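You operate a simulated robot arm through the tools that you are given. There is no shell and no other tool.

You run a simulated robot arm. Do the job below in one go: nothing can be reset, and whatever is moved stays where it is left.

## Task
Change the blue trainer's coils fuse, then run a lamp test.
Fine: fit its spare; old fuse in the red bin, cover shut; key at ON till a moment after HOT goes out, then OFF; don't start the engine.

The check looks at the end state, three seconds after you hand in, the way a careful person would. Anything else that was tipped, shoved, dropped, spilled or broken makes it a failure. A push-on lid holds only when it is set on centred and level and pressed home; a screw cap is set on level and turned clockwise until tight.

## Robot
A 7-joint arm with a two-finger parallel gripper, fixed in place. Base frame: the origin is on the floor under the middle of its stand, x ahead of it, y to its left, z up. Readings come in cm, degrees, newtons and seconds.
With the tool pointing down near the work surface it reaches from about 10 to 86 cm from the base axis. Its first joint turns from -115.0 to 115.0 degrees. Payload 3.91 kg.
Tool frame: the origin (TCP) lies between the finger pads and is the grasp point; the fingertips stand 3 cm ahead of it; z points along the fingers, y is the line along which they close. Largest opening 11 cm; finger width 2, thickness 1; the body of the gripper, 4.8 by 11.2 cm, starts 5.5 cm behind the TCP.
Orientation is that of the tool frame in the base frame, as a unit quaternion [x, y, z, w]. With the fingers straight down and closing along the base's y, the tool's x points along the base's -x, its y along +y and its z along -z.

## Interface
- The arm moves only by the tool servo_tool. Its argument "series" is a list of rows, each an object (a shift or turn left out is 0, a gripper value left out holds the last) with "travel": the shift along the tool's x, y, z in m, a list of three; "delta_rot": the turn, a rotation vector about the tool's x, y, z in rad, a list of three; "hand": the opening, from 0 (shut) to 1 (fully open). In form: [{"travel": [dx, dy, dz], "delta_rot": [ax, ay, az], "hand": hand}, ...]. A call has 1 to 20 rows; each row is the pose to reach, as a shift and turn from the pose commanded when the call began, along the tool's axes at that moment. Rows are played at 5 a second. More than 5 cm and 8.6 degrees between two rows, or a gripper value outside its range, and nothing of the call is played. A pose out of reach is approached as far as the arm can. The call stops where the force on the tool passes 90 N (or 10 N more than at its start, if that is more) or the arm is blocked; 0.2 s more then pass. The fingers move at their own pace (about 15.3 cm/s each) and stop on an object; they squeeze with about 42 N. The grip force told is the motor's: it shows also when the fingers shut on nothing. Time passes only in rows, and 0.2 s behind the last, so rows that repeat a pose let the fingers close. It gives the time, the measured TCP pose, the force on the tool (base axes), the opening and the grip force at its end, in the units of the frame above (readings bear some noise), with the torque about the TCP (base axes, N m) and any sound that the robot's microphone picked up.
- Cameras (640 x 400 px; columns grow to the right, rows downward): "scene" is fixed at [39.79, 48.71, 130.62]; the picture's right is [-0.71, -0.71, 0.00], its down [-0.39, 0.39, -0.83] and it looks along [0.59, -0.59, -0.55] (base axes); focal length 214 px, centre (320, 200). "wrist" rides on the gripper at [7.2, 1.7, -10.3] in the tool frame; the picture's right is [-0.23, 0.97, 0.00], its down [-0.76, -0.18, -0.62] and it looks along [-0.61, -0.14, 0.78] (tool axes); focal length 222 px, centre (320, 200). There is no depth. A picture from a camera that has moved, and an enlarged one, comes with that camera's place and axes in the base frame and with its lens. The place of the scene camera against the robot may be out by one fixed shift of up to 1.8 cm in any direction.
- grab_frame(camera): a new picture of that camera. No time passes.
- move_column(by): slides the trunk up (or, below 0, down) by that many cm; the arm rides with it, the base frame stays. It gives what a move gives, with no picture.
- close_up(camera, box): a new picture of the part [left, top, right, bottom] of that camera's present view, enlarged. No time passes.
- close_job(): hands the job in; it is judged then, once.

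Places have to be worked out from the pictures, the camera data and where the tool is seen. Open the gripper and draw the arm clear of the work before you hand the job in, unless the task says otherwise.

The tools are called as name(argument=value, ...) on one line, values as JSON. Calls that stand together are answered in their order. servo_tool: Moves the arm, as the interface text tells. Its arguments: {"type":"object","properties":{"series":{"type":"array"}},"required":["series"]} The other tools are called the same way: move_column (by) moves the trunk up or down; grab_frame (camera) takes a picture; close_up (camera, box) takes an enlarged picture of a part of a camera's view; close_job () hands the job in.

At the start:

```text
time_s: 0.0
ee_pos: [65.41, -12.33, 115.91]
tcp_rot: [0.002, 1.0, 0.0, 0.0]
ft_force: [-0.5, -0.6, -0.1]
wrist_torque: [0.0, -0.02, 0.01]
gripper_width: 10.97
grip_force: 0.1
trunk travel left (down, up): [-72.5, 26.5]
```

scene: 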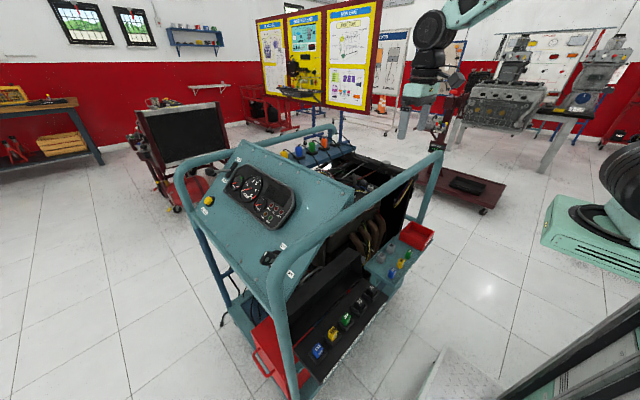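
wrist: 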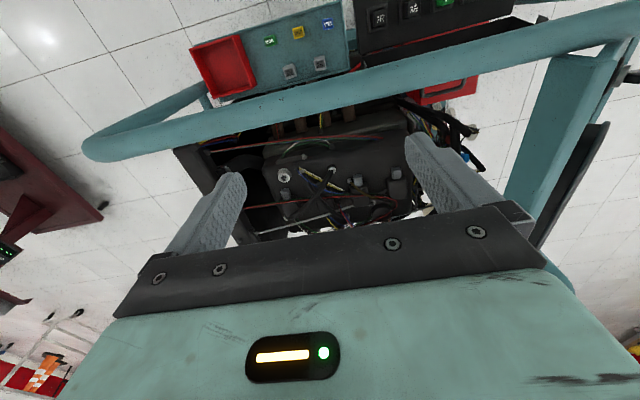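

I'll start by looking closely at the trainer in the scene camera to identify the panel, the fuse box, the spares and the bin.

close_up(camera="scene", box=[180, 130, 340, 230])

close_up(camera="scene", box=[260, 230, 420, 380])

close_up(camera="scene", box=[350, 200, 450, 300])

close_up(camera="scene", box=[240, 120, 360, 190])

close_up(camera="wrist", box=[170, 0, 540, 110])

```text
4.00 times, centred on (260, 180) of scene
camera zoom: at [39.79, 48.71, 130.62], right [-0.71, -0.71, 0.0], down [-0.39, 0.39, -0.83], along [0.59, -0.59, -0.55], focal length 858 px, centre (560, 280)
```

zoom: 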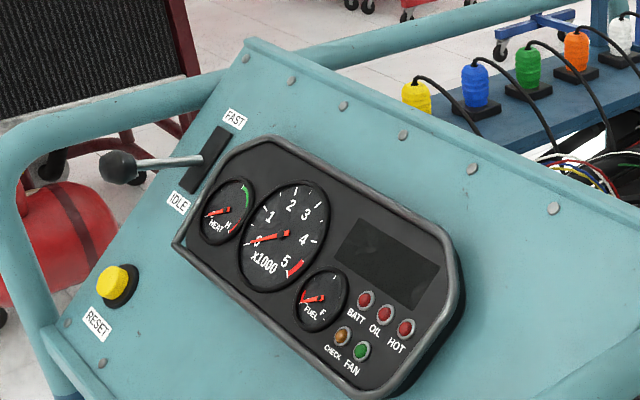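

```text
2.67 times, centred on (340, 305) of scene
camera zoom: at [39.79, 48.71, 130.62], right [-0.71, -0.71, 0.0], down [-0.39, 0.39, -0.83], along [0.59, -0.59, -0.55], focal length 572 px, centre (267, -80)
```

zoom: 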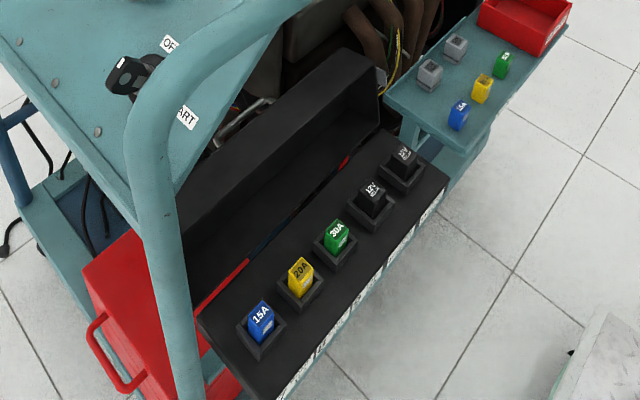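

```text
4.00 times, centred on (400, 250) of scene
camera zoom: at [39.79, 48.71, 130.62], right [-0.71, -0.71, 0.0], down [-0.39, 0.39, -0.83], along [0.59, -0.59, -0.55], focal length 858 px, centre (0, 0)
```

zoom: 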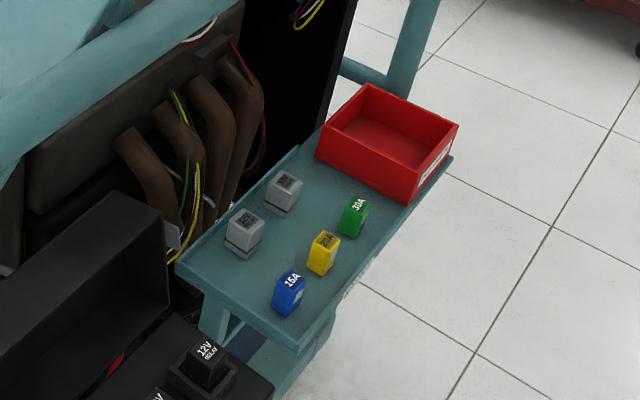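

```text
5.33 times, centred on (300, 155) of scene
camera zoom: at [39.79, 48.71, 130.62], right [-0.71, -0.71, 0.0], down [-0.39, 0.39, -0.83], along [0.59, -0.59, -0.55], focal length 1144 px, centre (427, 440)
```

zoom: 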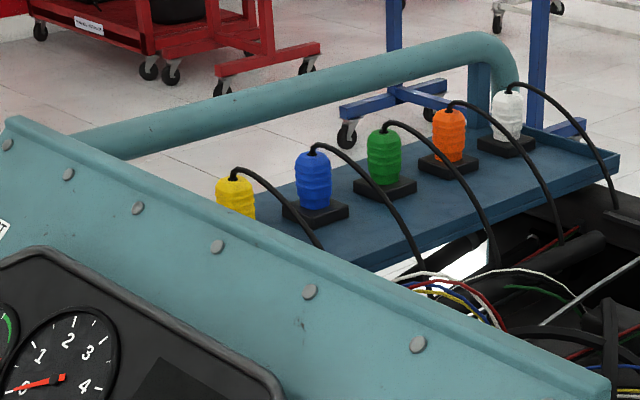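

```text
1.73 times, centred on (355, 55) of wrist
camera zoom: at [58.23, -10.65, 126.49], right [0.23, 0.97, 0.0], down [0.76, -0.18, 0.62], along [0.61, -0.14, -0.78], focal length 384 px, centre (260, 451)
```

zoom: 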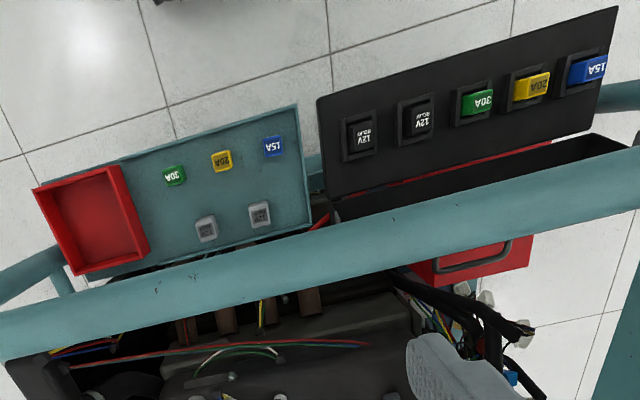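

The fuse box has five slots with labels on its front edge, and the tray next to it holds the spares and the red bin. I need to read the front labels, so I'm enlarging those areas, plus the key switch.

close_up(camera="scene", box=[320, 290, 400, 400])

close_up(camera="scene", box=[325, 340, 365, 380])

close_up(camera="scene", box=[360, 310, 400, 350])

close_up(camera="scene", box=[250, 220, 350, 290])

close_up(camera="wrist", box=[360, 0, 540, 60])

```text
3.64 times, centred on (360, 345) of scene
camera zoom: at [39.79, 48.71, 130.62], right [-0.71, -0.71, 0.0], down [-0.39, 0.39, -0.83], along [0.59, -0.59, -0.55], focal length 780 px, centre (174, -327)
```

zoom: 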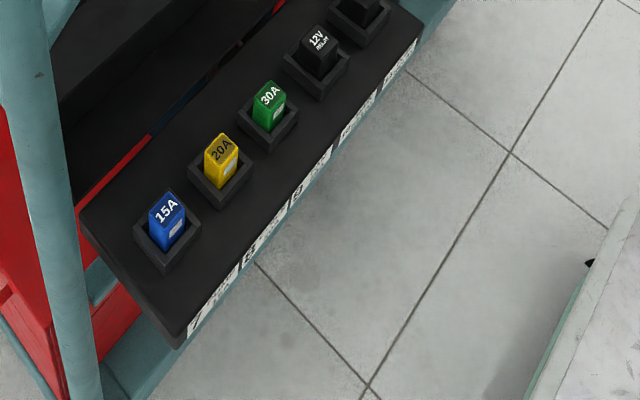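

```text
10.00 times, centred on (345, 360) of scene
camera zoom: at [39.79, 48.71, 130.62], right [-0.71, -0.71, 0.0], down [-0.39, 0.39, -0.83], along [0.59, -0.59, -0.55], focal length 2145 px, centre (70, -1400)
```

zoom: 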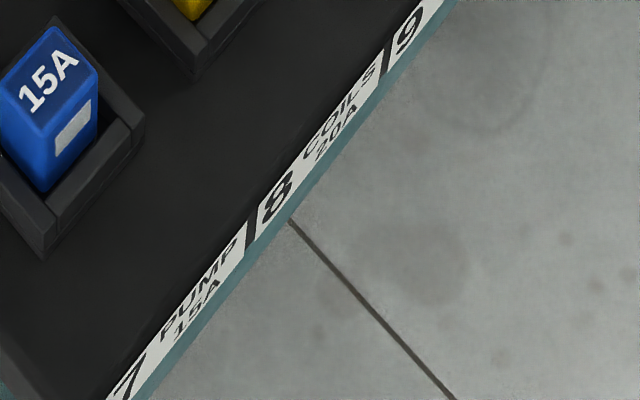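

```text
10.00 times, centred on (380, 330) of scene
camera zoom: at [39.79, 48.71, 130.62], right [-0.71, -0.71, 0.0], down [-0.39, 0.39, -0.83], along [0.59, -0.59, -0.55], focal length 2145 px, centre (-280, -1100)
```

zoom: 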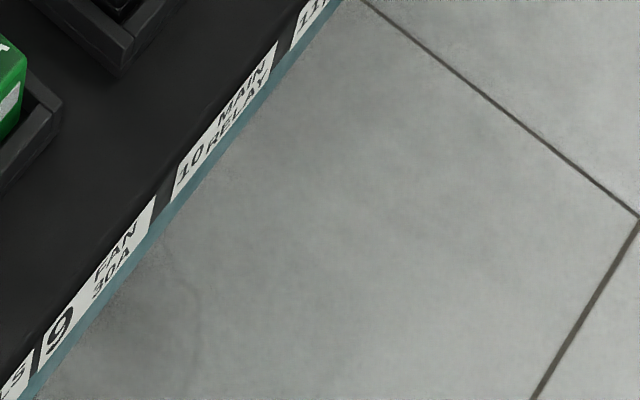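

```text
5.71 times, centred on (300, 255) of scene
camera zoom: at [39.79, 48.71, 130.62], right [-0.71, -0.71, 0.0], down [-0.39, 0.39, -0.83], along [0.59, -0.59, -0.55], focal length 1226 px, centre (434, -114)
```

zoom: 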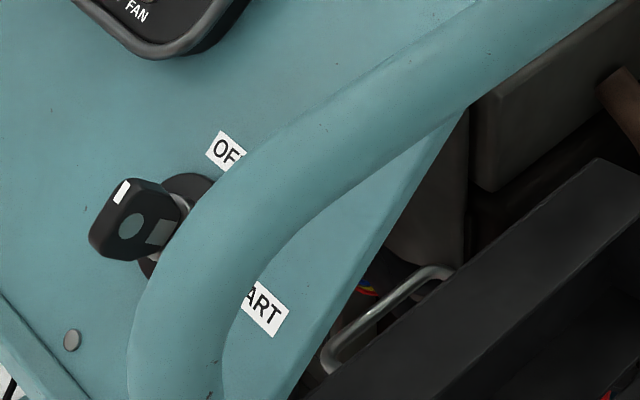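

```text
3.56 times, centred on (450, 30) of wrist
camera zoom: at [58.23, -10.65, 126.49], right [0.23, 0.97, 0.0], down [0.76, -0.18, 0.62], along [0.61, -0.14, -0.78], focal length 790 px, centre (-142, 804)
```

zoom: 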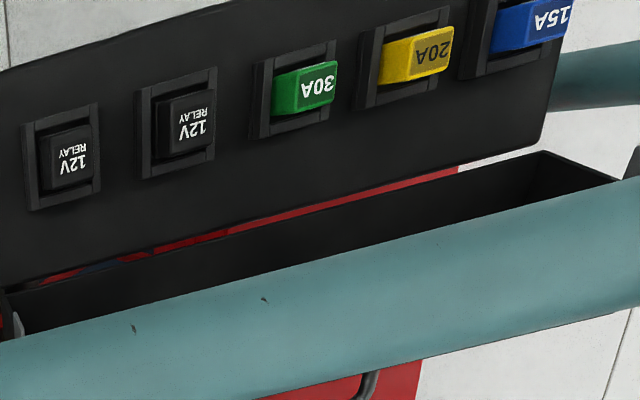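

Reading the labels: slot 8 is "COILS 20A", the yellow fuse. Its spare is the yellow 20A on the tray, and the bin is at the tray's far end. I estimate the box at about (60, 22, 60). I'm moving the arm back and left at the same height to get a better wrist view from above.

servo_tool(series=[{"travel": [0.03, 0.028, 0]}, {"travel": [0.06, 0.056, 0]}, {"travel": [0.09, 0.084, 0]}, {"travel": [0.12, 0.112, 0]}, {"travel": [0.15, 0.14, 0]}, {"travel": [0.18, 0.168, 0]}, {"travel": [0.21, 0.196, 0]}, {"travel": [0.234, 0.223, 0]}, {"travel": [0.234, 0.223, 0]}])

grab_frame(camera="wrist")

grab_frame(camera="scene")

```text
time_s: 2.0
ee_pos: [42.07, 9.85, 116.14]
tcp_rot: [0.001, 1.0, 0.0, 0.0]
ft_force: [-0.6, 0.3, 0.2]
wrist_torque: [0.0, -0.01, 0.01]
gripper_width: 11.0
grip_force: 0.1
trunk travel left (down, up): [-72.5, 26.5]
```

```text
taken
camera wrist: at [34.87, 11.66, 126.56], right [0.23, 0.97, 0.0], down [0.76, -0.18, 0.62], along [0.61, -0.14, -0.78], focal length 222 px, centre (320, 200)
```

wrist: 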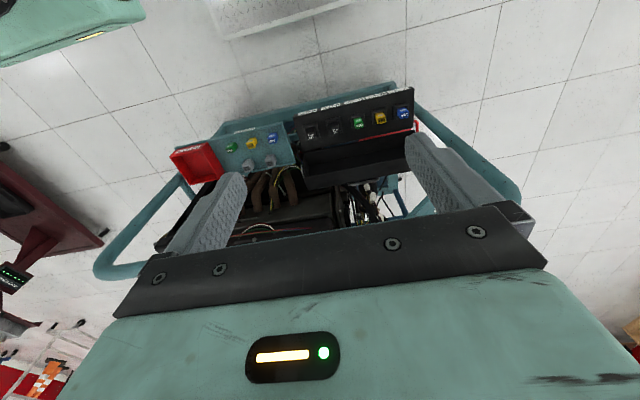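

```text
taken
```

scene: 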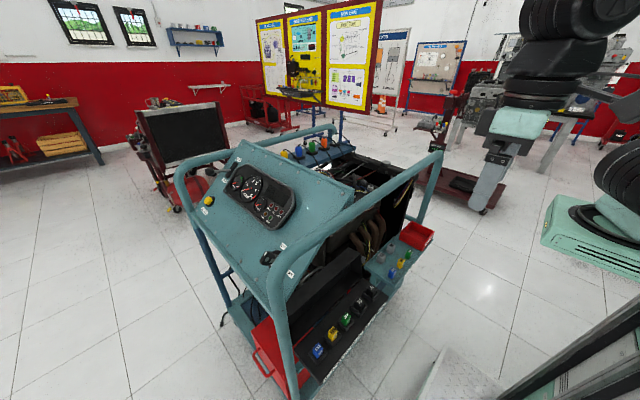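

close_up(camera="wrist", box=[160, 70, 320, 170])

close_up(camera="wrist", box=[280, 70, 440, 170])

close_up(camera="wrist", box=[340, 90, 420, 140])

```text
4.00 times, centred on (240, 120) of wrist
camera zoom: at [34.87, 11.66, 126.56], right [0.23, 0.97, 0.0], down [0.76, -0.18, 0.62], along [0.61, -0.14, -0.78], focal length 888 px, centre (640, 520)
```

zoom: 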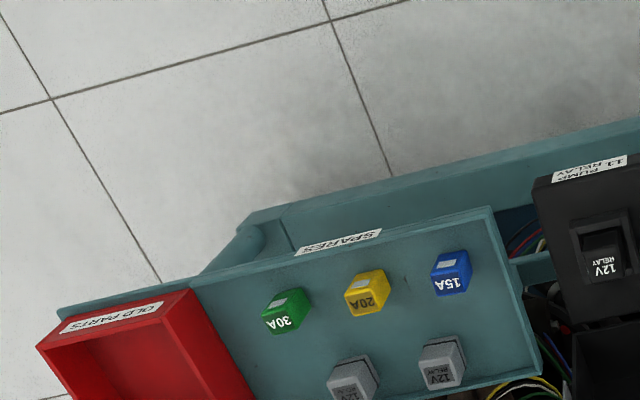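

```text
4.00 times, centred on (360, 120) of wrist
camera zoom: at [34.87, 11.66, 126.56], right [0.23, 0.97, 0.0], down [0.76, -0.18, 0.62], along [0.61, -0.14, -0.78], focal length 888 px, centre (160, 520)
```

zoom: 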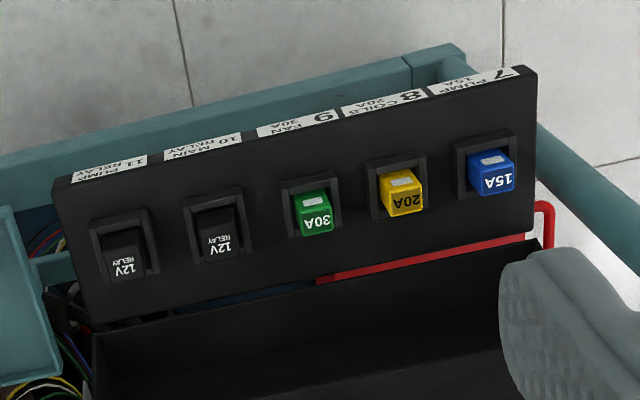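

```text
8.00 times, centred on (380, 115) of wrist
camera zoom: at [34.87, 11.66, 126.56], right [0.23, 0.97, 0.0], down [0.76, -0.18, 0.62], along [0.61, -0.14, -0.78], focal length 1777 px, centre (-160, 880)
```

zoom: 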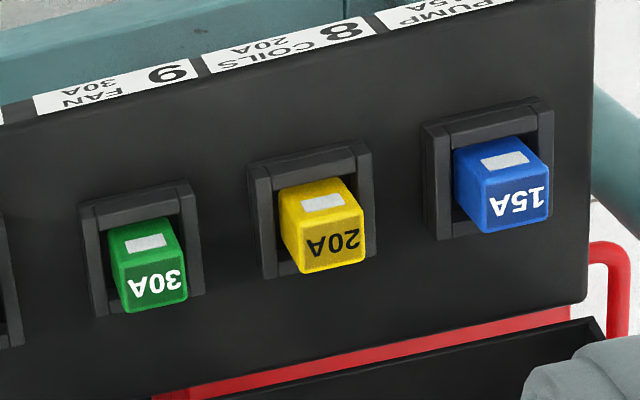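

Triangulating the two wrist views puts the installed yellow fuse's top near (60.6, 23.9, 61.7). The box runs along y with a 6.5 cm slot pitch, and the yellow spare's top is near (59, -16, 61). I'm lowering the trunk 30 cm for a closer view of the box, collar and cover.

move_column(by=-30)

grab_frame(camera="wrist")

grab_frame(camera="scene")

```text
time_s: 5.0
ee_pos: [42.04, 9.9, 86.07]
tcp_rot: [0.0, 1.0, 0.0, -0.001]
ft_force: [0.3, 0.6, 0.2]
wrist_torque: [-0.02, 0.01, -0.02]
gripper_width: 11.01
grip_force: 0.1
trunk travel left (down, up): [-42.5, 56.5]
```

```text
taken
camera wrist: at [34.9, 11.64, 96.56], right [0.23, 0.97, 0.0], down [0.76, -0.18, 0.62], along [0.61, -0.14, -0.78], focal length 222 px, centre (320, 200)
```

wrist: 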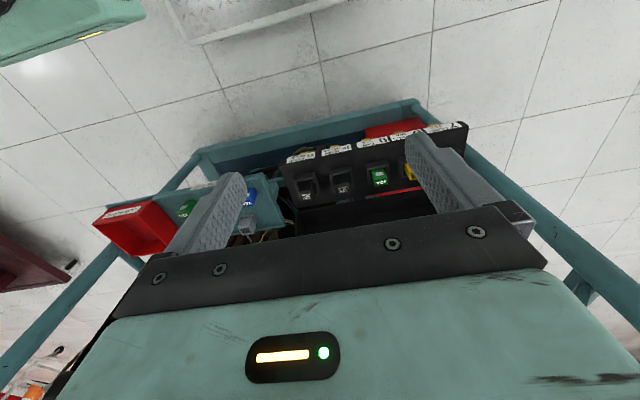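

```text
taken
```

scene: 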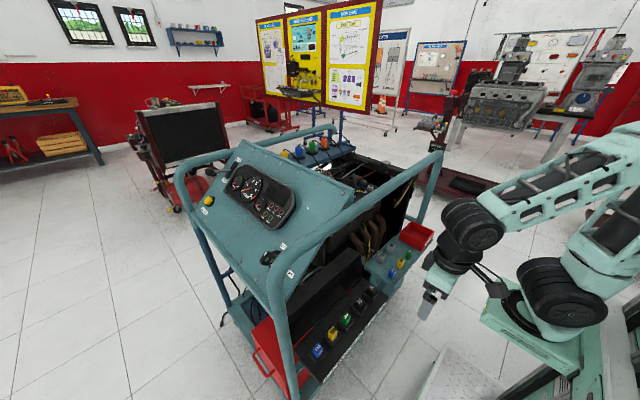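

The gripper fingers block part of the view. I'm shifting 12 cm toward +y and 5 cm back so the fuses sit between and above the fingers in the wrist image.

servo_tool(series=[{"travel": [0.01, 0.03, 0]}, {"travel": [0.025, 0.06, 0]}, {"travel": [0.04, 0.09, 0]}, {"travel": [0.05, 0.12, 0]}, {"travel": [0.05, 0.12, 0]}])

grab_frame(camera="wrist")

close_up(camera="wrist", box=[260, 100, 420, 200])

```text
time_s: 6.2
ee_pos: [37.17, 22.0, 86.02]
tcp_rot: [0.002, 1.0, 0.0, 0.001]
ft_force: [0.3, -0.6, 0.1]
wrist_torque: [-0.01, -0.03, 0.01]
gripper_width: 11.0
grip_force: 0.1
trunk travel left (down, up): [-42.5, 56.5]
```

```text
taken
camera wrist: at [29.89, 23.74, 96.54], right [0.23, 0.97, 0.0], down [0.76, -0.18, 0.62], along [0.61, -0.14, -0.78], focal length 222 px, centre (320, 200)
```

wrist: 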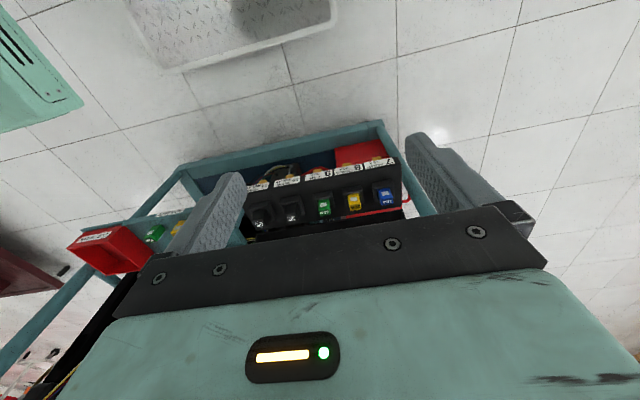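

```text
4.00 times, centred on (340, 150) of wrist
camera zoom: at [29.89, 23.74, 96.54], right [0.23, 0.97, 0.0], down [0.76, -0.18, 0.62], along [0.61, -0.14, -0.78], focal length 888 px, centre (240, 400)
```

zoom: 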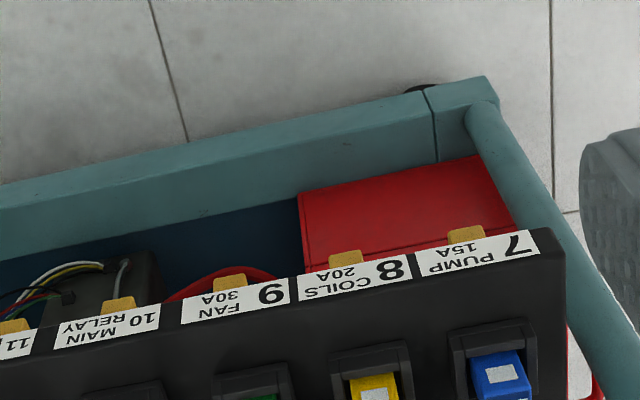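

close_up(camera="wrist", box=[330, 170, 410, 220])

close_up(camera="wrist", box=[240, 150, 420, 240])

```text
8.00 times, centred on (370, 195) of wrist
camera zoom: at [29.89, 23.74, 96.54], right [0.23, 0.97, 0.0], down [0.76, -0.18, 0.62], along [0.61, -0.14, -0.78], focal length 1777 px, centre (-80, 240)
```

zoom: 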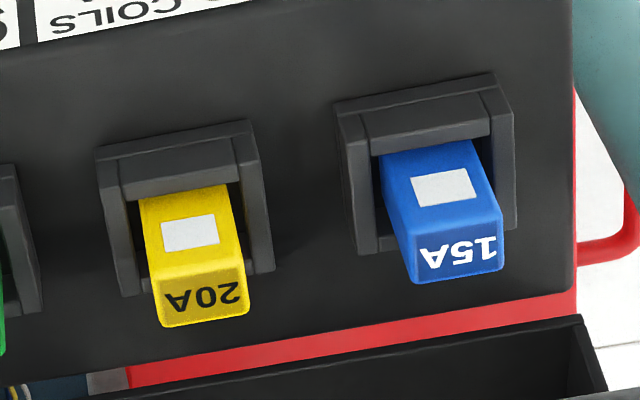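

```text
3.56 times, centred on (330, 195) of wrist
camera zoom: at [29.89, 23.74, 96.54], right [0.23, 0.97, 0.0], down [0.76, -0.18, 0.62], along [0.61, -0.14, -0.78], focal length 790 px, centre (284, 218)
```

zoom: 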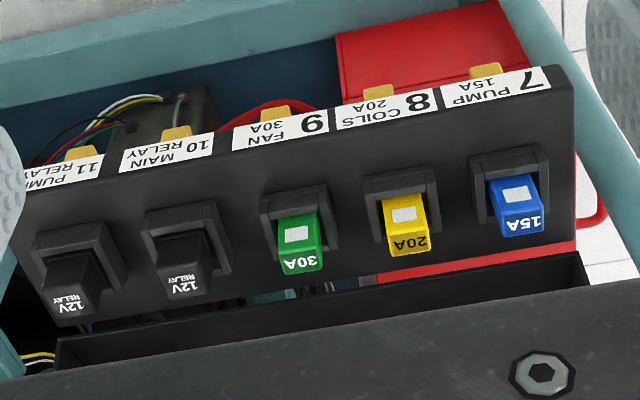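

From this view the yellow fuse top spans about x 59.7 to 61.3 and y 22.8 to 25.1, and it stands well above its collar. Next I'm moving along -y to look at the tray with the spare and the bin.

servo_tool(series=[{"travel": [0, -0.045, 0]}, {"travel": [0, -0.09, 0]}, {"travel": [0, -0.135, 0]}, {"travel": [0, -0.18, 0]}, {"travel": [0, -0.225, 0]}, {"travel": [0, -0.27, 0]}, {"travel": [0, -0.315, 0]}, {"travel": [0, -0.36, 0]}, {"travel": [0, -0.36, 0]}])

grab_frame(camera="wrist")

close_up(camera="wrist", box=[240, 140, 420, 240])

```text
time_s: 8.2
ee_pos: [42.64, -13.67, 83.65]
tcp_rot: [0.0, 1.0, 0.001, 0.0]
ft_force: [0.5, -0.2, -0.8]
wrist_torque: [0.04, 0.04, 0.04]
gripper_width: 11.0
grip_force: 0.1
out of reach, approached as far as the arm can: row 4, 5, 6, 7, 8, 9
trunk travel left (down, up): [-42.5, 56.5]
```

```text
taken
camera wrist: at [35.37, -11.84, 94.11], right [0.23, 0.97, 0.0], down [0.76, -0.18, 0.62], along [0.61, -0.14, -0.78], focal length 222 px, centre (320, 200)
```

wrist: 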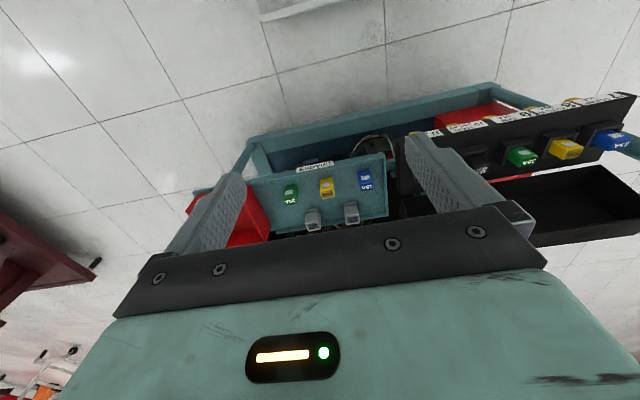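

```text
3.56 times, centred on (330, 190) of wrist
camera zoom: at [35.37, -11.84, 94.11], right [0.23, 0.97, 0.0], down [0.76, -0.18, 0.62], along [0.61, -0.14, -0.78], focal length 790 px, centre (284, 236)
```

zoom: 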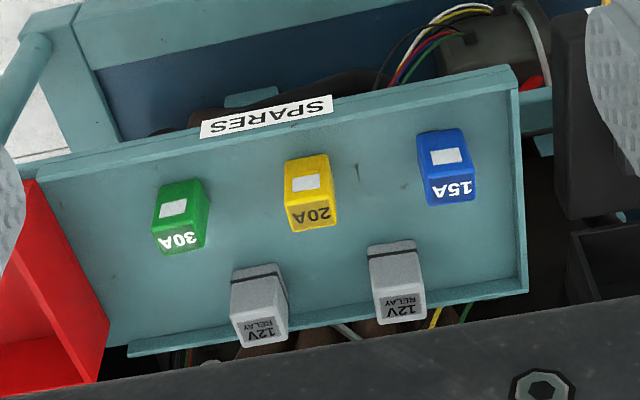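

I'll zoom in on the cover, in both the scene and wrist views, to understand how it stands open.

close_up(camera="scene", box=[280, 235, 390, 335])

close_up(camera="wrist", box=[480, 90, 640, 250])

close_up(camera="wrist", box=[300, 160, 360, 200])

close_up(camera="scene", box=[360, 210, 440, 290])

```text
4.00 times, centred on (335, 285) of scene
camera zoom: at [39.79, 48.71, 130.62], right [-0.71, -0.71, 0.0], down [-0.39, 0.39, -0.83], along [0.59, -0.59, -0.55], focal length 858 px, centre (260, -140)
```

zoom: 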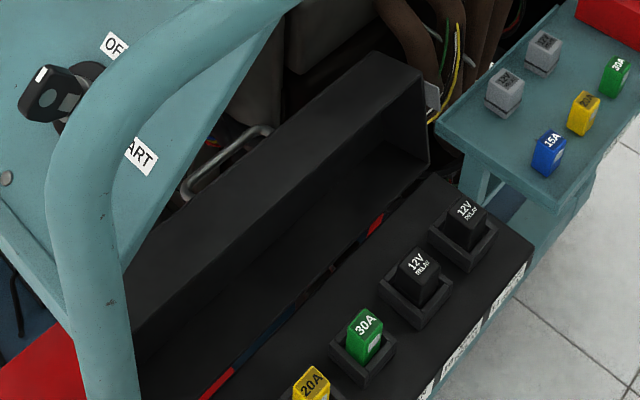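

```text
2.50 times, centred on (560, 170) of wrist
camera zoom: at [35.37, -11.84, 94.11], right [0.23, 0.97, 0.0], down [0.76, -0.18, 0.62], along [0.61, -0.14, -0.78], focal length 555 px, centre (-280, 275)
```

zoom: 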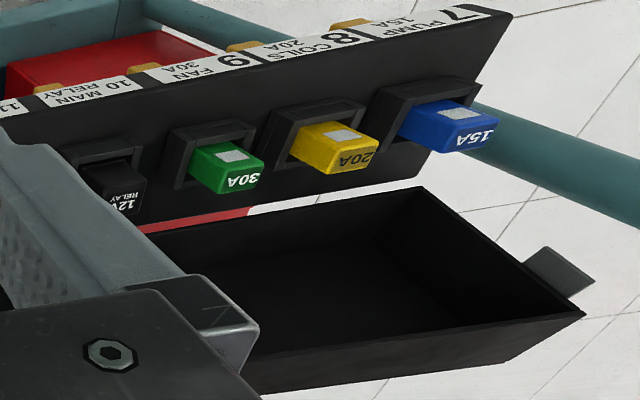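

```text
10.00 times, centred on (330, 180) of wrist
camera zoom: at [35.37, -11.84, 94.11], right [0.23, 0.97, 0.0], down [0.76, -0.18, 0.62], along [0.61, -0.14, -0.78], focal length 2221 px, centre (220, 400)
```

zoom: 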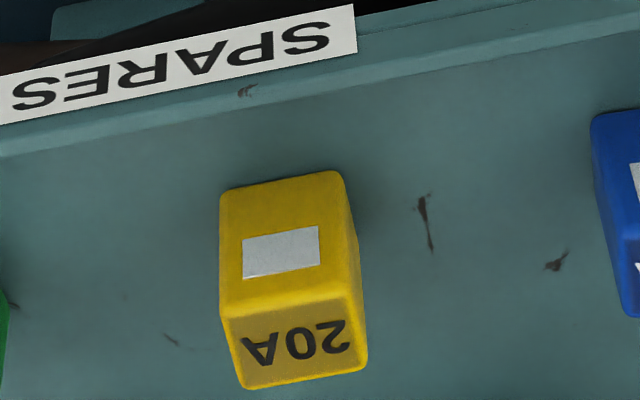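

```text
5.00 times, centred on (400, 250) of scene
camera zoom: at [39.79, 48.71, 130.62], right [-0.71, -0.71, 0.0], down [-0.39, 0.39, -0.83], along [0.59, -0.59, -0.55], focal length 1072 px, centre (-80, -50)
```

zoom: 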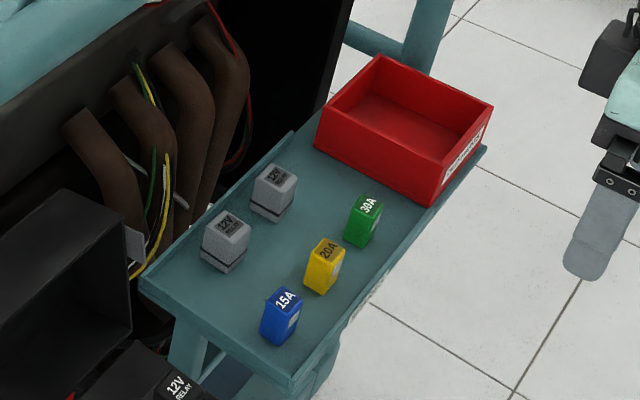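

The cover is a deep box-shaped lid hinged along the +x edge of the fuse box at about (67.4, 58). It leans back about 13° past upright, and a frame tube runs above it at about x 67, z 93. I'm moving forward a little to leave the reach limit and check where the commanded pose is.

servo_tool(series=[{"travel": [-0.03, 0.0, 0]}, {"travel": [-0.06, 0.0, 0]}, {"travel": [-0.08, 0.0, 0]}, {"travel": [-0.08, 0.0, 0]}, {"travel": [-0.08, 0.0, 0]}])

grab_frame(camera="wrist")

close_up(camera="wrist", box=[180, 60, 420, 180])

```text
time_s: 9.4
ee_pos: [50.58, -13.67, 83.52]
tcp_rot: [0.001, 1.0, 0.0, 0.0]
ft_force: [-0.2, 0.7, -0.9]
wrist_torque: [0.0, -0.02, 0.03]
gripper_width: 10.99
grip_force: 0.1
trunk travel left (down, up): [-42.5, 56.5]
```

```text
taken
camera wrist: at [43.39, -11.94, 93.94], right [0.23, 0.97, 0.0], down [0.76, -0.18, 0.62], along [0.61, -0.14, -0.78], focal length 222 px, centre (320, 200)
```

wrist: 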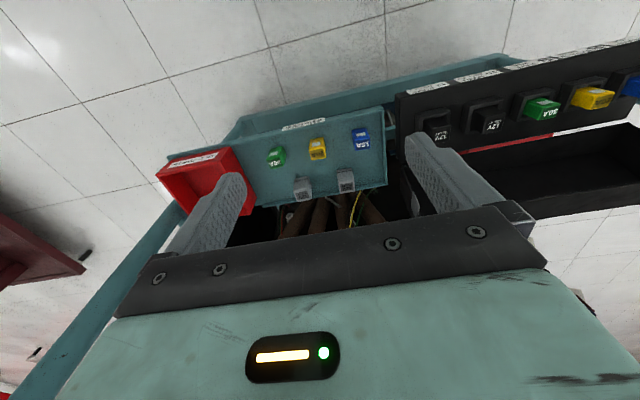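

```text
2.67 times, centred on (300, 120) of wrist
camera zoom: at [43.39, -11.94, 93.94], right [0.23, 0.97, 0.0], down [0.76, -0.18, 0.62], along [0.61, -0.14, -0.78], focal length 592 px, centre (373, 413)
```

zoom: 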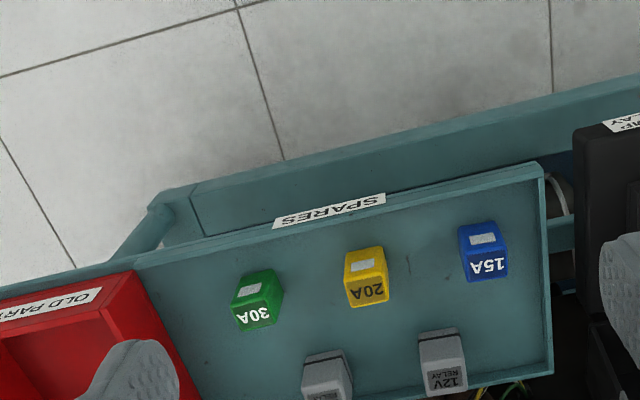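

Commands continue from the achieved pose, which is useful. I'm now tilting the tool 20° so it points forward and down, keeping the wrist away from the tube, and narrowing the fingers. Then I'll look at the spare again.

servo_tool(series=[{"travel": [0, -0.005, 0.0], "delta_rot": [0, -0.12, 0], "hand": 0.6}, {"travel": [0, -0.01, 0.0], "delta_rot": [0, -0.24, 0]}, {"travel": [0, -0.02, 0.0], "delta_rot": [0, -0.349, 0]}, {"travel": [0, -0.02, 0.0], "delta_rot": [0, -0.349, 0]}, {"travel": [0, -0.02, 0.0], "delta_rot": [0, -0.349, 0]}])

grab_frame(camera="wrist")

grab_frame(camera="scene")

```text
time_s: 10.6
ee_pos: [50.62, -15.7, 83.48]
tcp_rot: [0.001, 0.985, -0.001, 0.174]
ft_force: [0.4, -0.2, 0.4]
wrist_torque: [0.0, -0.01, 0.02]
gripper_width: 6.61
grip_force: 0.0
trunk travel left (down, up): [-42.5, 56.5]
```

```text
taken
camera wrist: at [40.28, -13.97, 90.81], right [0.21, 0.97, 0.08], down [0.5, -0.18, 0.85], along [0.84, -0.14, -0.53], focal length 222 px, centre (320, 200)
```

wrist: 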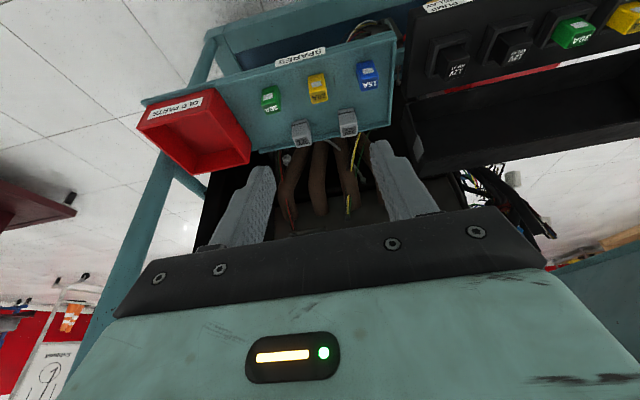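

```text
taken
```

scene: 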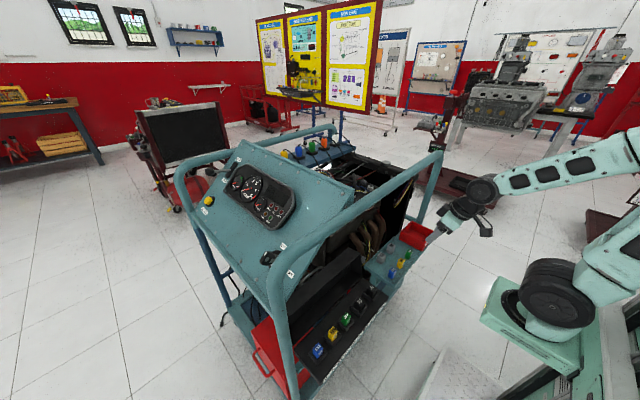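

close_up(camera="wrist", box=[240, 40, 400, 150])

close_up(camera="wrist", box=[120, 60, 280, 190])

close_up(camera="wrist", box=[400, 0, 640, 180])

```text
3.64 times, centred on (320, 95) of wrist
camera zoom: at [40.28, -13.97, 90.81], right [0.21, 0.97, 0.08], down [0.5, -0.18, 0.85], along [0.84, -0.14, -0.53], focal length 808 px, centre (320, 582)
```

zoom: 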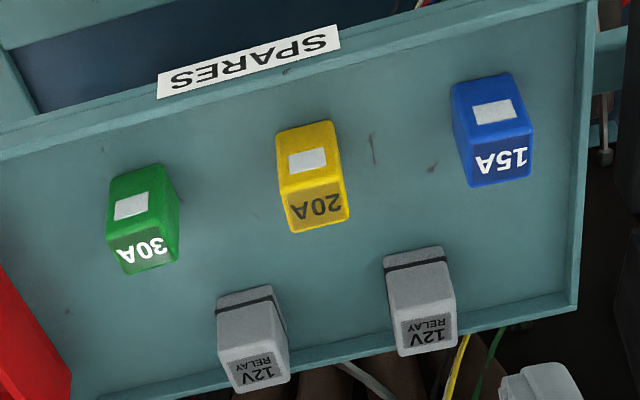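

```text
3.08 times, centred on (200, 125) of wrist
camera zoom: at [40.28, -13.97, 90.81], right [0.21, 0.97, 0.08], down [0.5, -0.18, 0.85], along [0.84, -0.14, -0.53], focal length 684 px, centre (689, 431)
```

zoom: 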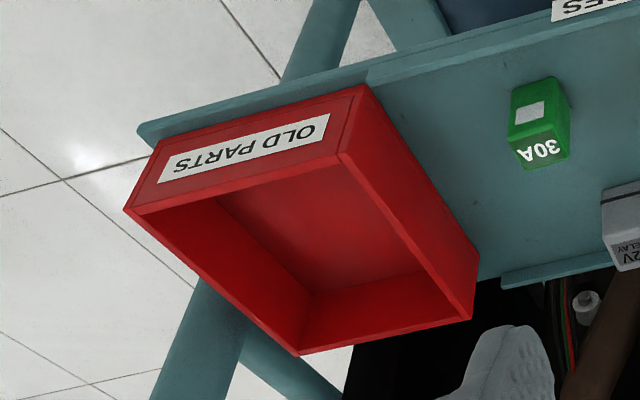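

```text
2.22 times, centred on (520, 90) of wrist
camera zoom: at [40.28, -13.97, 90.81], right [0.21, 0.97, 0.08], down [0.5, -0.18, 0.85], along [0.84, -0.14, -0.53], focal length 494 px, centre (-124, 444)
```

zoom: 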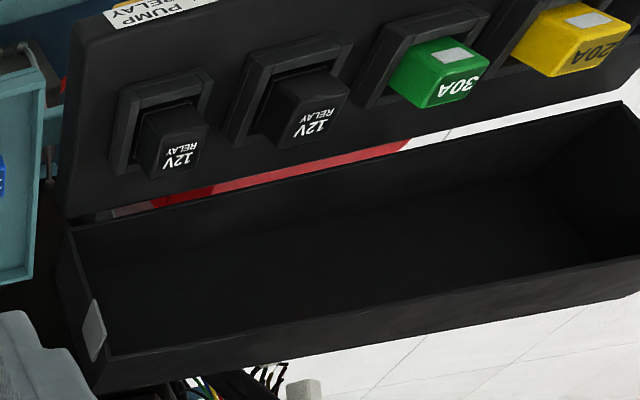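

The tray is clear in this view. I'm moving in closer, about 8 cm above the spare, so its position can be read right next to the fingertips.

servo_tool(series=[{"travel": [-0.006, -0.001, 0.035]}, {"travel": [-0.012, -0.002, 0.07]}, {"travel": [-0.017, -0.003, 0.1]}, {"travel": [-0.0208, -0.003, 0.13]}, {"travel": [-0.0208, -0.003, 0.13]}, {"travel": [-0.0208, -0.003, 0.13]}])

grab_frame(camera="wrist")

close_up(camera="wrist", box=[200, 20, 440, 170])

```text
time_s: 12.0
ee_pos: [57.17, -15.97, 72.1]
tcp_rot: [0.001, 0.985, 0.0, 0.174]
ft_force: [0.5, 1.2, 0.2]
wrist_torque: [0.01, -0.03, 0.03]
gripper_width: 6.62
grip_force: 0.0
out of reach, approached as far as the arm can: row 1
trunk travel left (down, up): [-42.5, 56.5]
```

```text
taken
camera wrist: at [46.77, -14.28, 79.37], right [0.21, 0.97, 0.08], down [0.5, -0.18, 0.85], along [0.84, -0.14, -0.53], focal length 222 px, centre (320, 200)
```

wrist: 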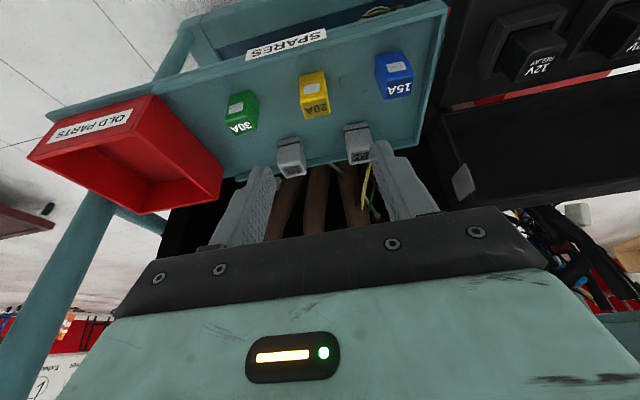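

```text
2.67 times, centred on (320, 95) of wrist
camera zoom: at [46.77, -14.28, 79.37], right [0.21, 0.97, 0.08], down [0.5, -0.18, 0.85], along [0.84, -0.14, -0.53], focal length 592 px, centre (320, 480)
```

zoom: 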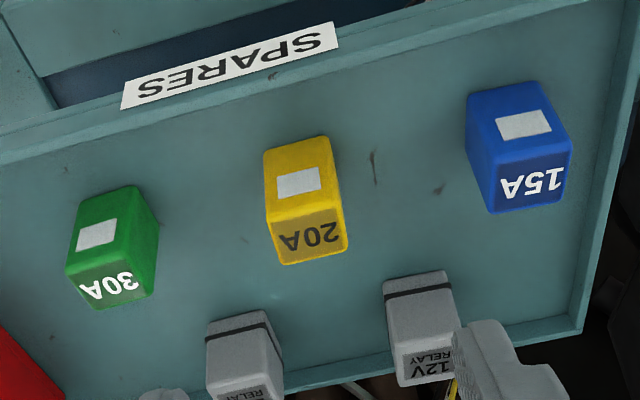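

The spare is about 2.4 by 1.6 cm and stands upright on the tray, with its front-top edge near (58.1, -15.9, 62.5). Its orientation matches the installed fuse. I'm closing in a little more with narrower fingers for a reference image, without touching it.

servo_tool(series=[{"travel": [0.003, 0, 0.02], "hand": 0.45}, {"travel": [0.0064, 0, 0.0498], "hand": 0.45}, {"travel": [0.0064, 0, 0.0498], "hand": 0.45}, {"travel": [0.0064, 0, 0.0498], "hand": 0.45}])

grab_frame(camera="wrist")

close_up(camera="wrist", box=[240, 60, 400, 180])

```text
time_s: 13.0
ee_pos: [58.28, -16.01, 67.08]
tcp_rot: [0.001, 0.985, 0.0, 0.174]
ft_force: [-0.2, 0.1, 0.2]
wrist_torque: [0.01, 0.02, 0.01]
gripper_width: 4.96
grip_force: 0.0
trunk travel left (down, up): [-42.5, 56.5]
```

```text
taken
camera wrist: at [47.86, -14.2, 74.46], right [0.21, 0.97, 0.08], down [0.5, -0.18, 0.85], along [0.84, -0.14, -0.53], focal length 222 px, centre (320, 200)
```

wrist: 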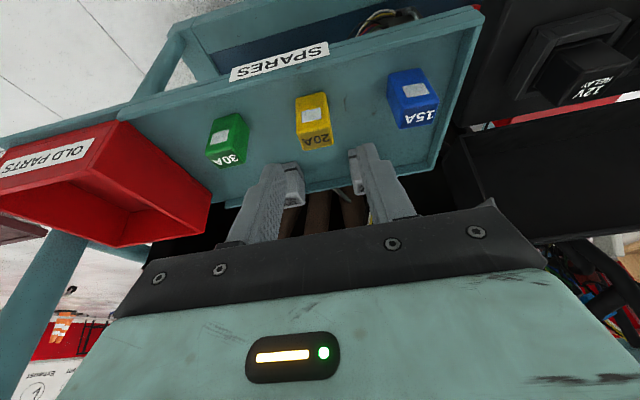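

```text
3.33 times, centred on (320, 120) of wrist
camera zoom: at [47.86, -14.2, 74.46], right [0.21, 0.97, 0.08], down [0.5, -0.18, 0.85], along [0.84, -0.14, -0.53], focal length 740 px, centre (320, 467)
```

zoom: 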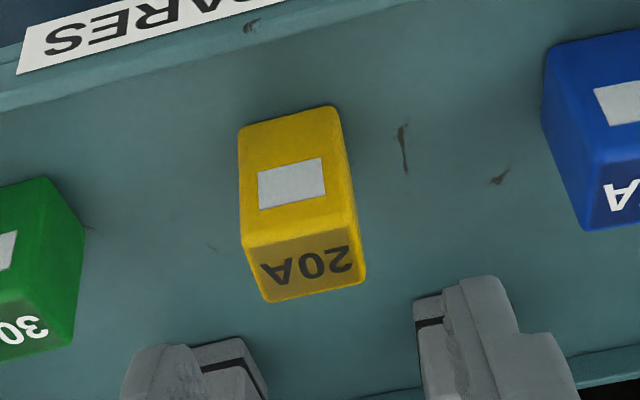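

The spare's centre is about (59.05, -15.98), its top z is about 62.3 and the tray surface is about 58.2. Now I'll go up and across to the installed coils fuse at the same relative hover, to compare the two.

servo_tool(series=[{"travel": [-0.0154, 0, -0.0423]}, {"travel": [-0.0308, 0, -0.0846]}, {"travel": [-0.0324, 0.044, -0.084]}, {"travel": [-0.0339, 0.088, -0.0835]}, {"travel": [-0.0354, 0.132, -0.083]}, {"travel": [-0.0369, 0.176, -0.0825]}, {"travel": [-0.0384, 0.22, -0.082]}, {"travel": [-0.0399, 0.264, -0.0815]}, {"travel": [-0.0414, 0.308, -0.081]}, {"travel": [-0.0429, 0.352, -0.0805]}, {"travel": [-0.0444, 0.3994, -0.0796]}, {"travel": [-0.0444, 0.3994, -0.0796]}, {"travel": [-0.0444, 0.3994, -0.0796]}])

grab_frame(camera="wrist")

close_up(camera="wrist", box=[220, 10, 460, 150])

grab_frame(camera="scene")

```text
time_s: 15.8
ee_pos: [59.61, 23.92, 76.09]
tcp_rot: [0.001, 0.985, 0.0, 0.174]
ft_force: [0.2, 0.1, 0.2]
wrist_torque: [0.01, 0.03, -0.03]
gripper_width: 4.96
grip_force: 0.0
trunk travel left (down, up): [-42.5, 56.5]
```

```text
taken
camera wrist: at [49.34, 25.67, 83.38], right [0.21, 0.97, 0.08], down [0.5, -0.18, 0.85], along [0.84, -0.14, -0.53], focal length 222 px, centre (320, 200)
```

wrist: 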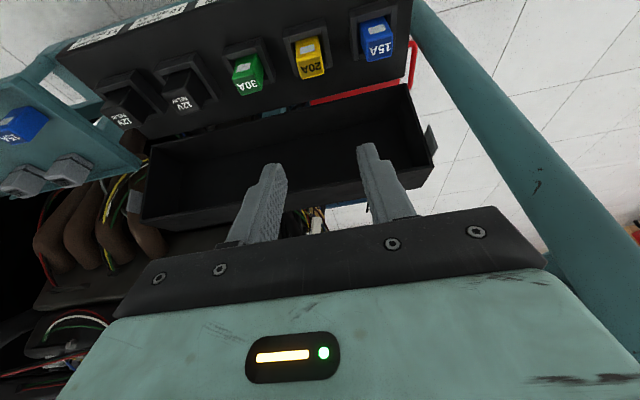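

```text
2.67 times, centred on (340, 80) of wrist
camera zoom: at [49.34, 25.67, 83.38], right [0.21, 0.97, 0.08], down [0.5, -0.18, 0.85], along [0.84, -0.14, -0.53], focal length 592 px, centre (267, 520)
```

zoom: 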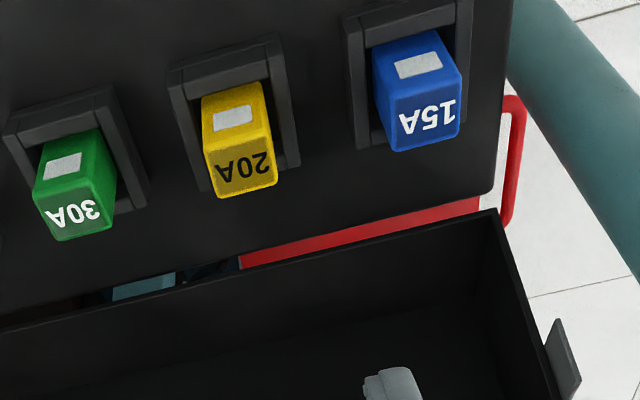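

```text
taken
```

scene: 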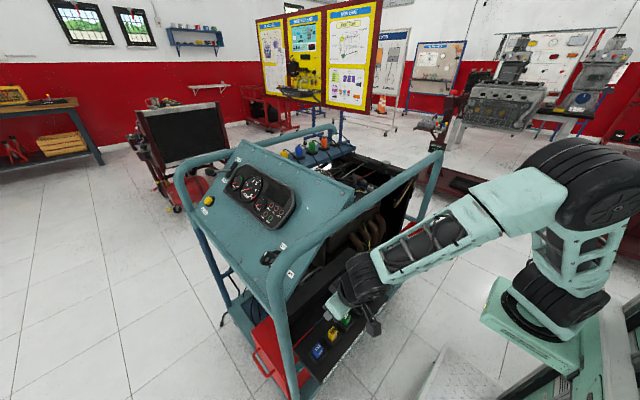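

The scene matches the plan, and the wrist and forearm are well clear of the tube. I'm descending to hover just above the yellow fuse, with fingertips about 1.8 cm above it, and checking alignment.

servo_tool(series=[{"travel": [0.0105, 0, 0.03]}, {"travel": [0.021, 0, 0.06]}, {"travel": [0.0314, 0, 0.0897]}, {"travel": [0.0314, 0, 0.0897]}, {"travel": [0.0314, 0, 0.0897]}])

grab_frame(camera="wrist")

close_up(camera="wrist", box=[240, 60, 400, 180])

close_up(camera="scene", box=[290, 260, 400, 370])

```text
time_s: 17.0
ee_pos: [59.81, 23.95, 66.59]
tcp_rot: [0.0, 0.985, 0.0, 0.174]
ft_force: [0.0, 0.2, -0.3]
wrist_torque: [0.03, -0.02, 0.0]
gripper_width: 4.94
grip_force: 0.1
trunk travel left (down, up): [-42.5, 56.5]
```

```text
taken
camera wrist: at [49.45, 25.62, 73.9], right [0.21, 0.97, 0.08], down [0.5, -0.18, 0.85], along [0.84, -0.14, -0.53], focal length 222 px, centre (320, 200)
```

wrist: 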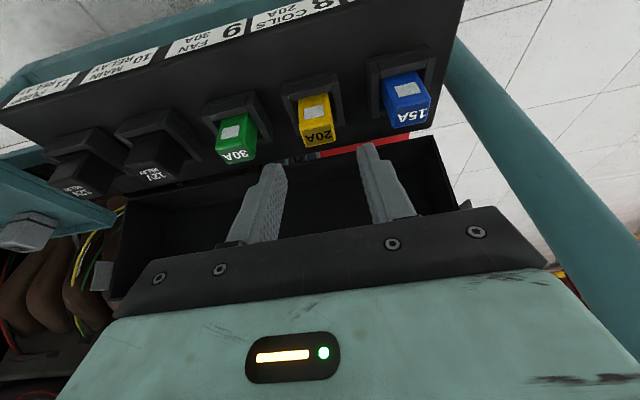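

```text
3.33 times, centred on (320, 120) of wrist
camera zoom: at [49.45, 25.62, 73.9], right [0.21, 0.97, 0.08], down [0.5, -0.18, 0.85], along [0.84, -0.14, -0.53], focal length 740 px, centre (320, 467)
```

zoom: 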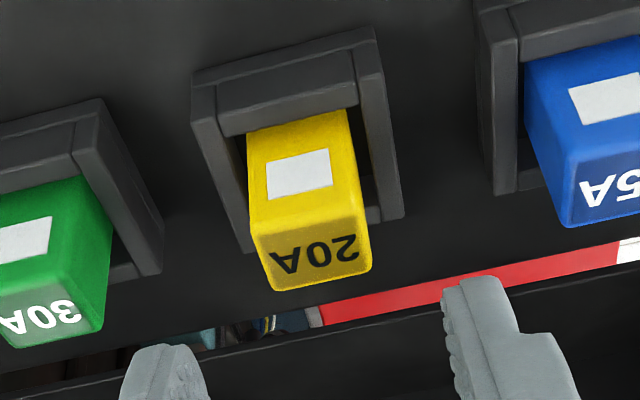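

```text
3.64 times, centred on (345, 315) of scene
camera zoom: at [39.79, 48.71, 130.62], right [-0.71, -0.71, 0.0], down [-0.39, 0.39, -0.83], along [0.59, -0.59, -0.55], focal length 780 px, centre (229, -218)
```

zoom: 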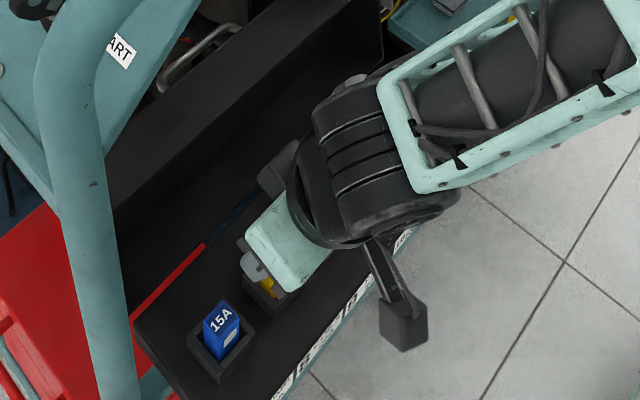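

Alignment matches the spare's hover image to within a couple of millimetres. I'm descending so the fingertips stay just above the collar, at TCP z 62.5, and then closing on the coils fuse.

servo_tool(series=[{"travel": [0.0045, 0.0005, 0.013]}, {"travel": [0.009, 0.001, 0.026]}, {"travel": [0.0134, 0.001, 0.0386]}, {"travel": [0.0134, 0.001, 0.0386]}, {"travel": [0.0134, 0.001, 0.0386]}])

close_up(camera="wrist", box=[240, 80, 400, 200])

close_up(camera="scene", box=[305, 310, 365, 360])

```text
time_s: 18.2
ee_pos: [59.92, 24.04, 62.53]
tcp_rot: [0.001, 0.985, 0.001, 0.174]
ft_force: [0.0, -0.1, 0.5]
wrist_torque: [0.01, 0.06, 0.03]
gripper_width: 4.94
grip_force: 0.0
trunk travel left (down, up): [-42.5, 56.5]
```

```text
3.33 times, centred on (320, 140) of wrist
camera zoom: at [49.49, 25.77, 69.81], right [0.21, 0.97, 0.08], down [0.5, -0.18, 0.85], along [0.84, -0.14, -0.53], focal length 740 px, centre (320, 400)
```

zoom: 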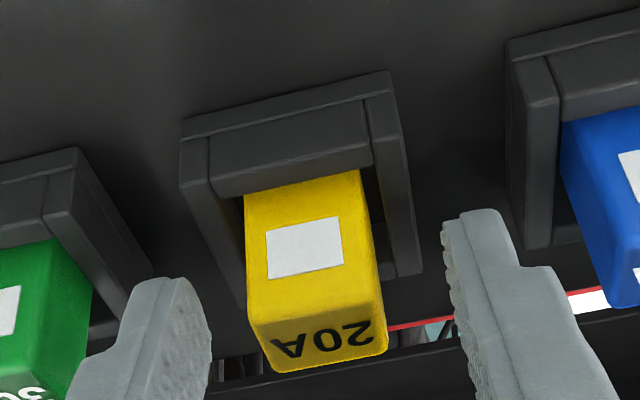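

```text
8.00 times, centred on (335, 335) of scene
camera zoom: at [39.79, 48.71, 130.62], right [-0.71, -0.71, 0.0], down [-0.39, 0.39, -0.83], along [0.59, -0.59, -0.55], focal length 1716 px, centre (200, -880)
```

zoom: 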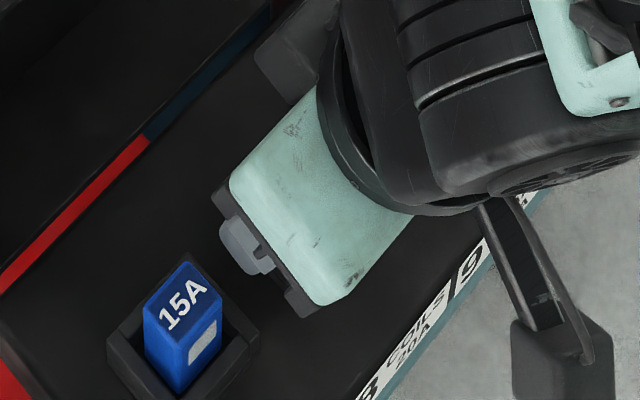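

The fuse sits between the fingertips, above the collar. Closing the gripper now.

servo_tool(series=[{"travel": [0, 0, 0], "hand": 0}, {"travel": [0, 0, 0], "hand": 0}, {"travel": [0, 0, 0], "hand": 0}, {"travel": [0, 0, 0], "hand": 0}])

close_up(camera="wrist", box=[240, 80, 400, 200])

```text
time_s: 19.2
ee_pos: [59.8, 24.01, 62.52]
tcp_rot: [0.002, 0.985, -0.001, 0.174]
ft_force: [0.7, 0.1, -0.2]
wrist_torque: [-0.04, 0.0, 0.0]
gripper_width: 2.23
grip_force: 41.8
trunk travel left (down, up): [-42.5, 56.5]
```

```text
3.33 times, centred on (320, 140) of wrist
camera zoom: at [49.49, 25.77, 69.82], right [0.21, 0.97, 0.08], down [0.5, -0.18, 0.85], along [0.84, -0.14, -0.53], focal length 740 px, centre (320, 400)
```

zoom: 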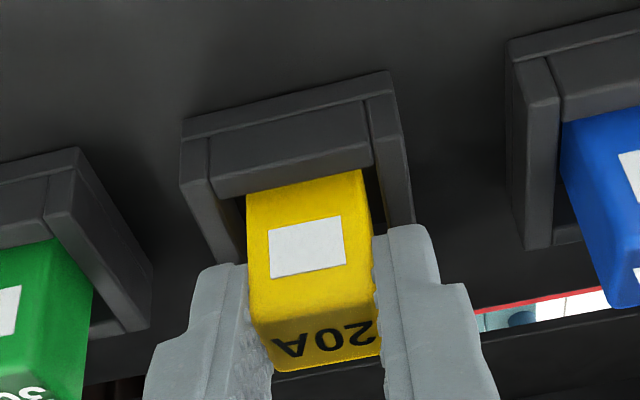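

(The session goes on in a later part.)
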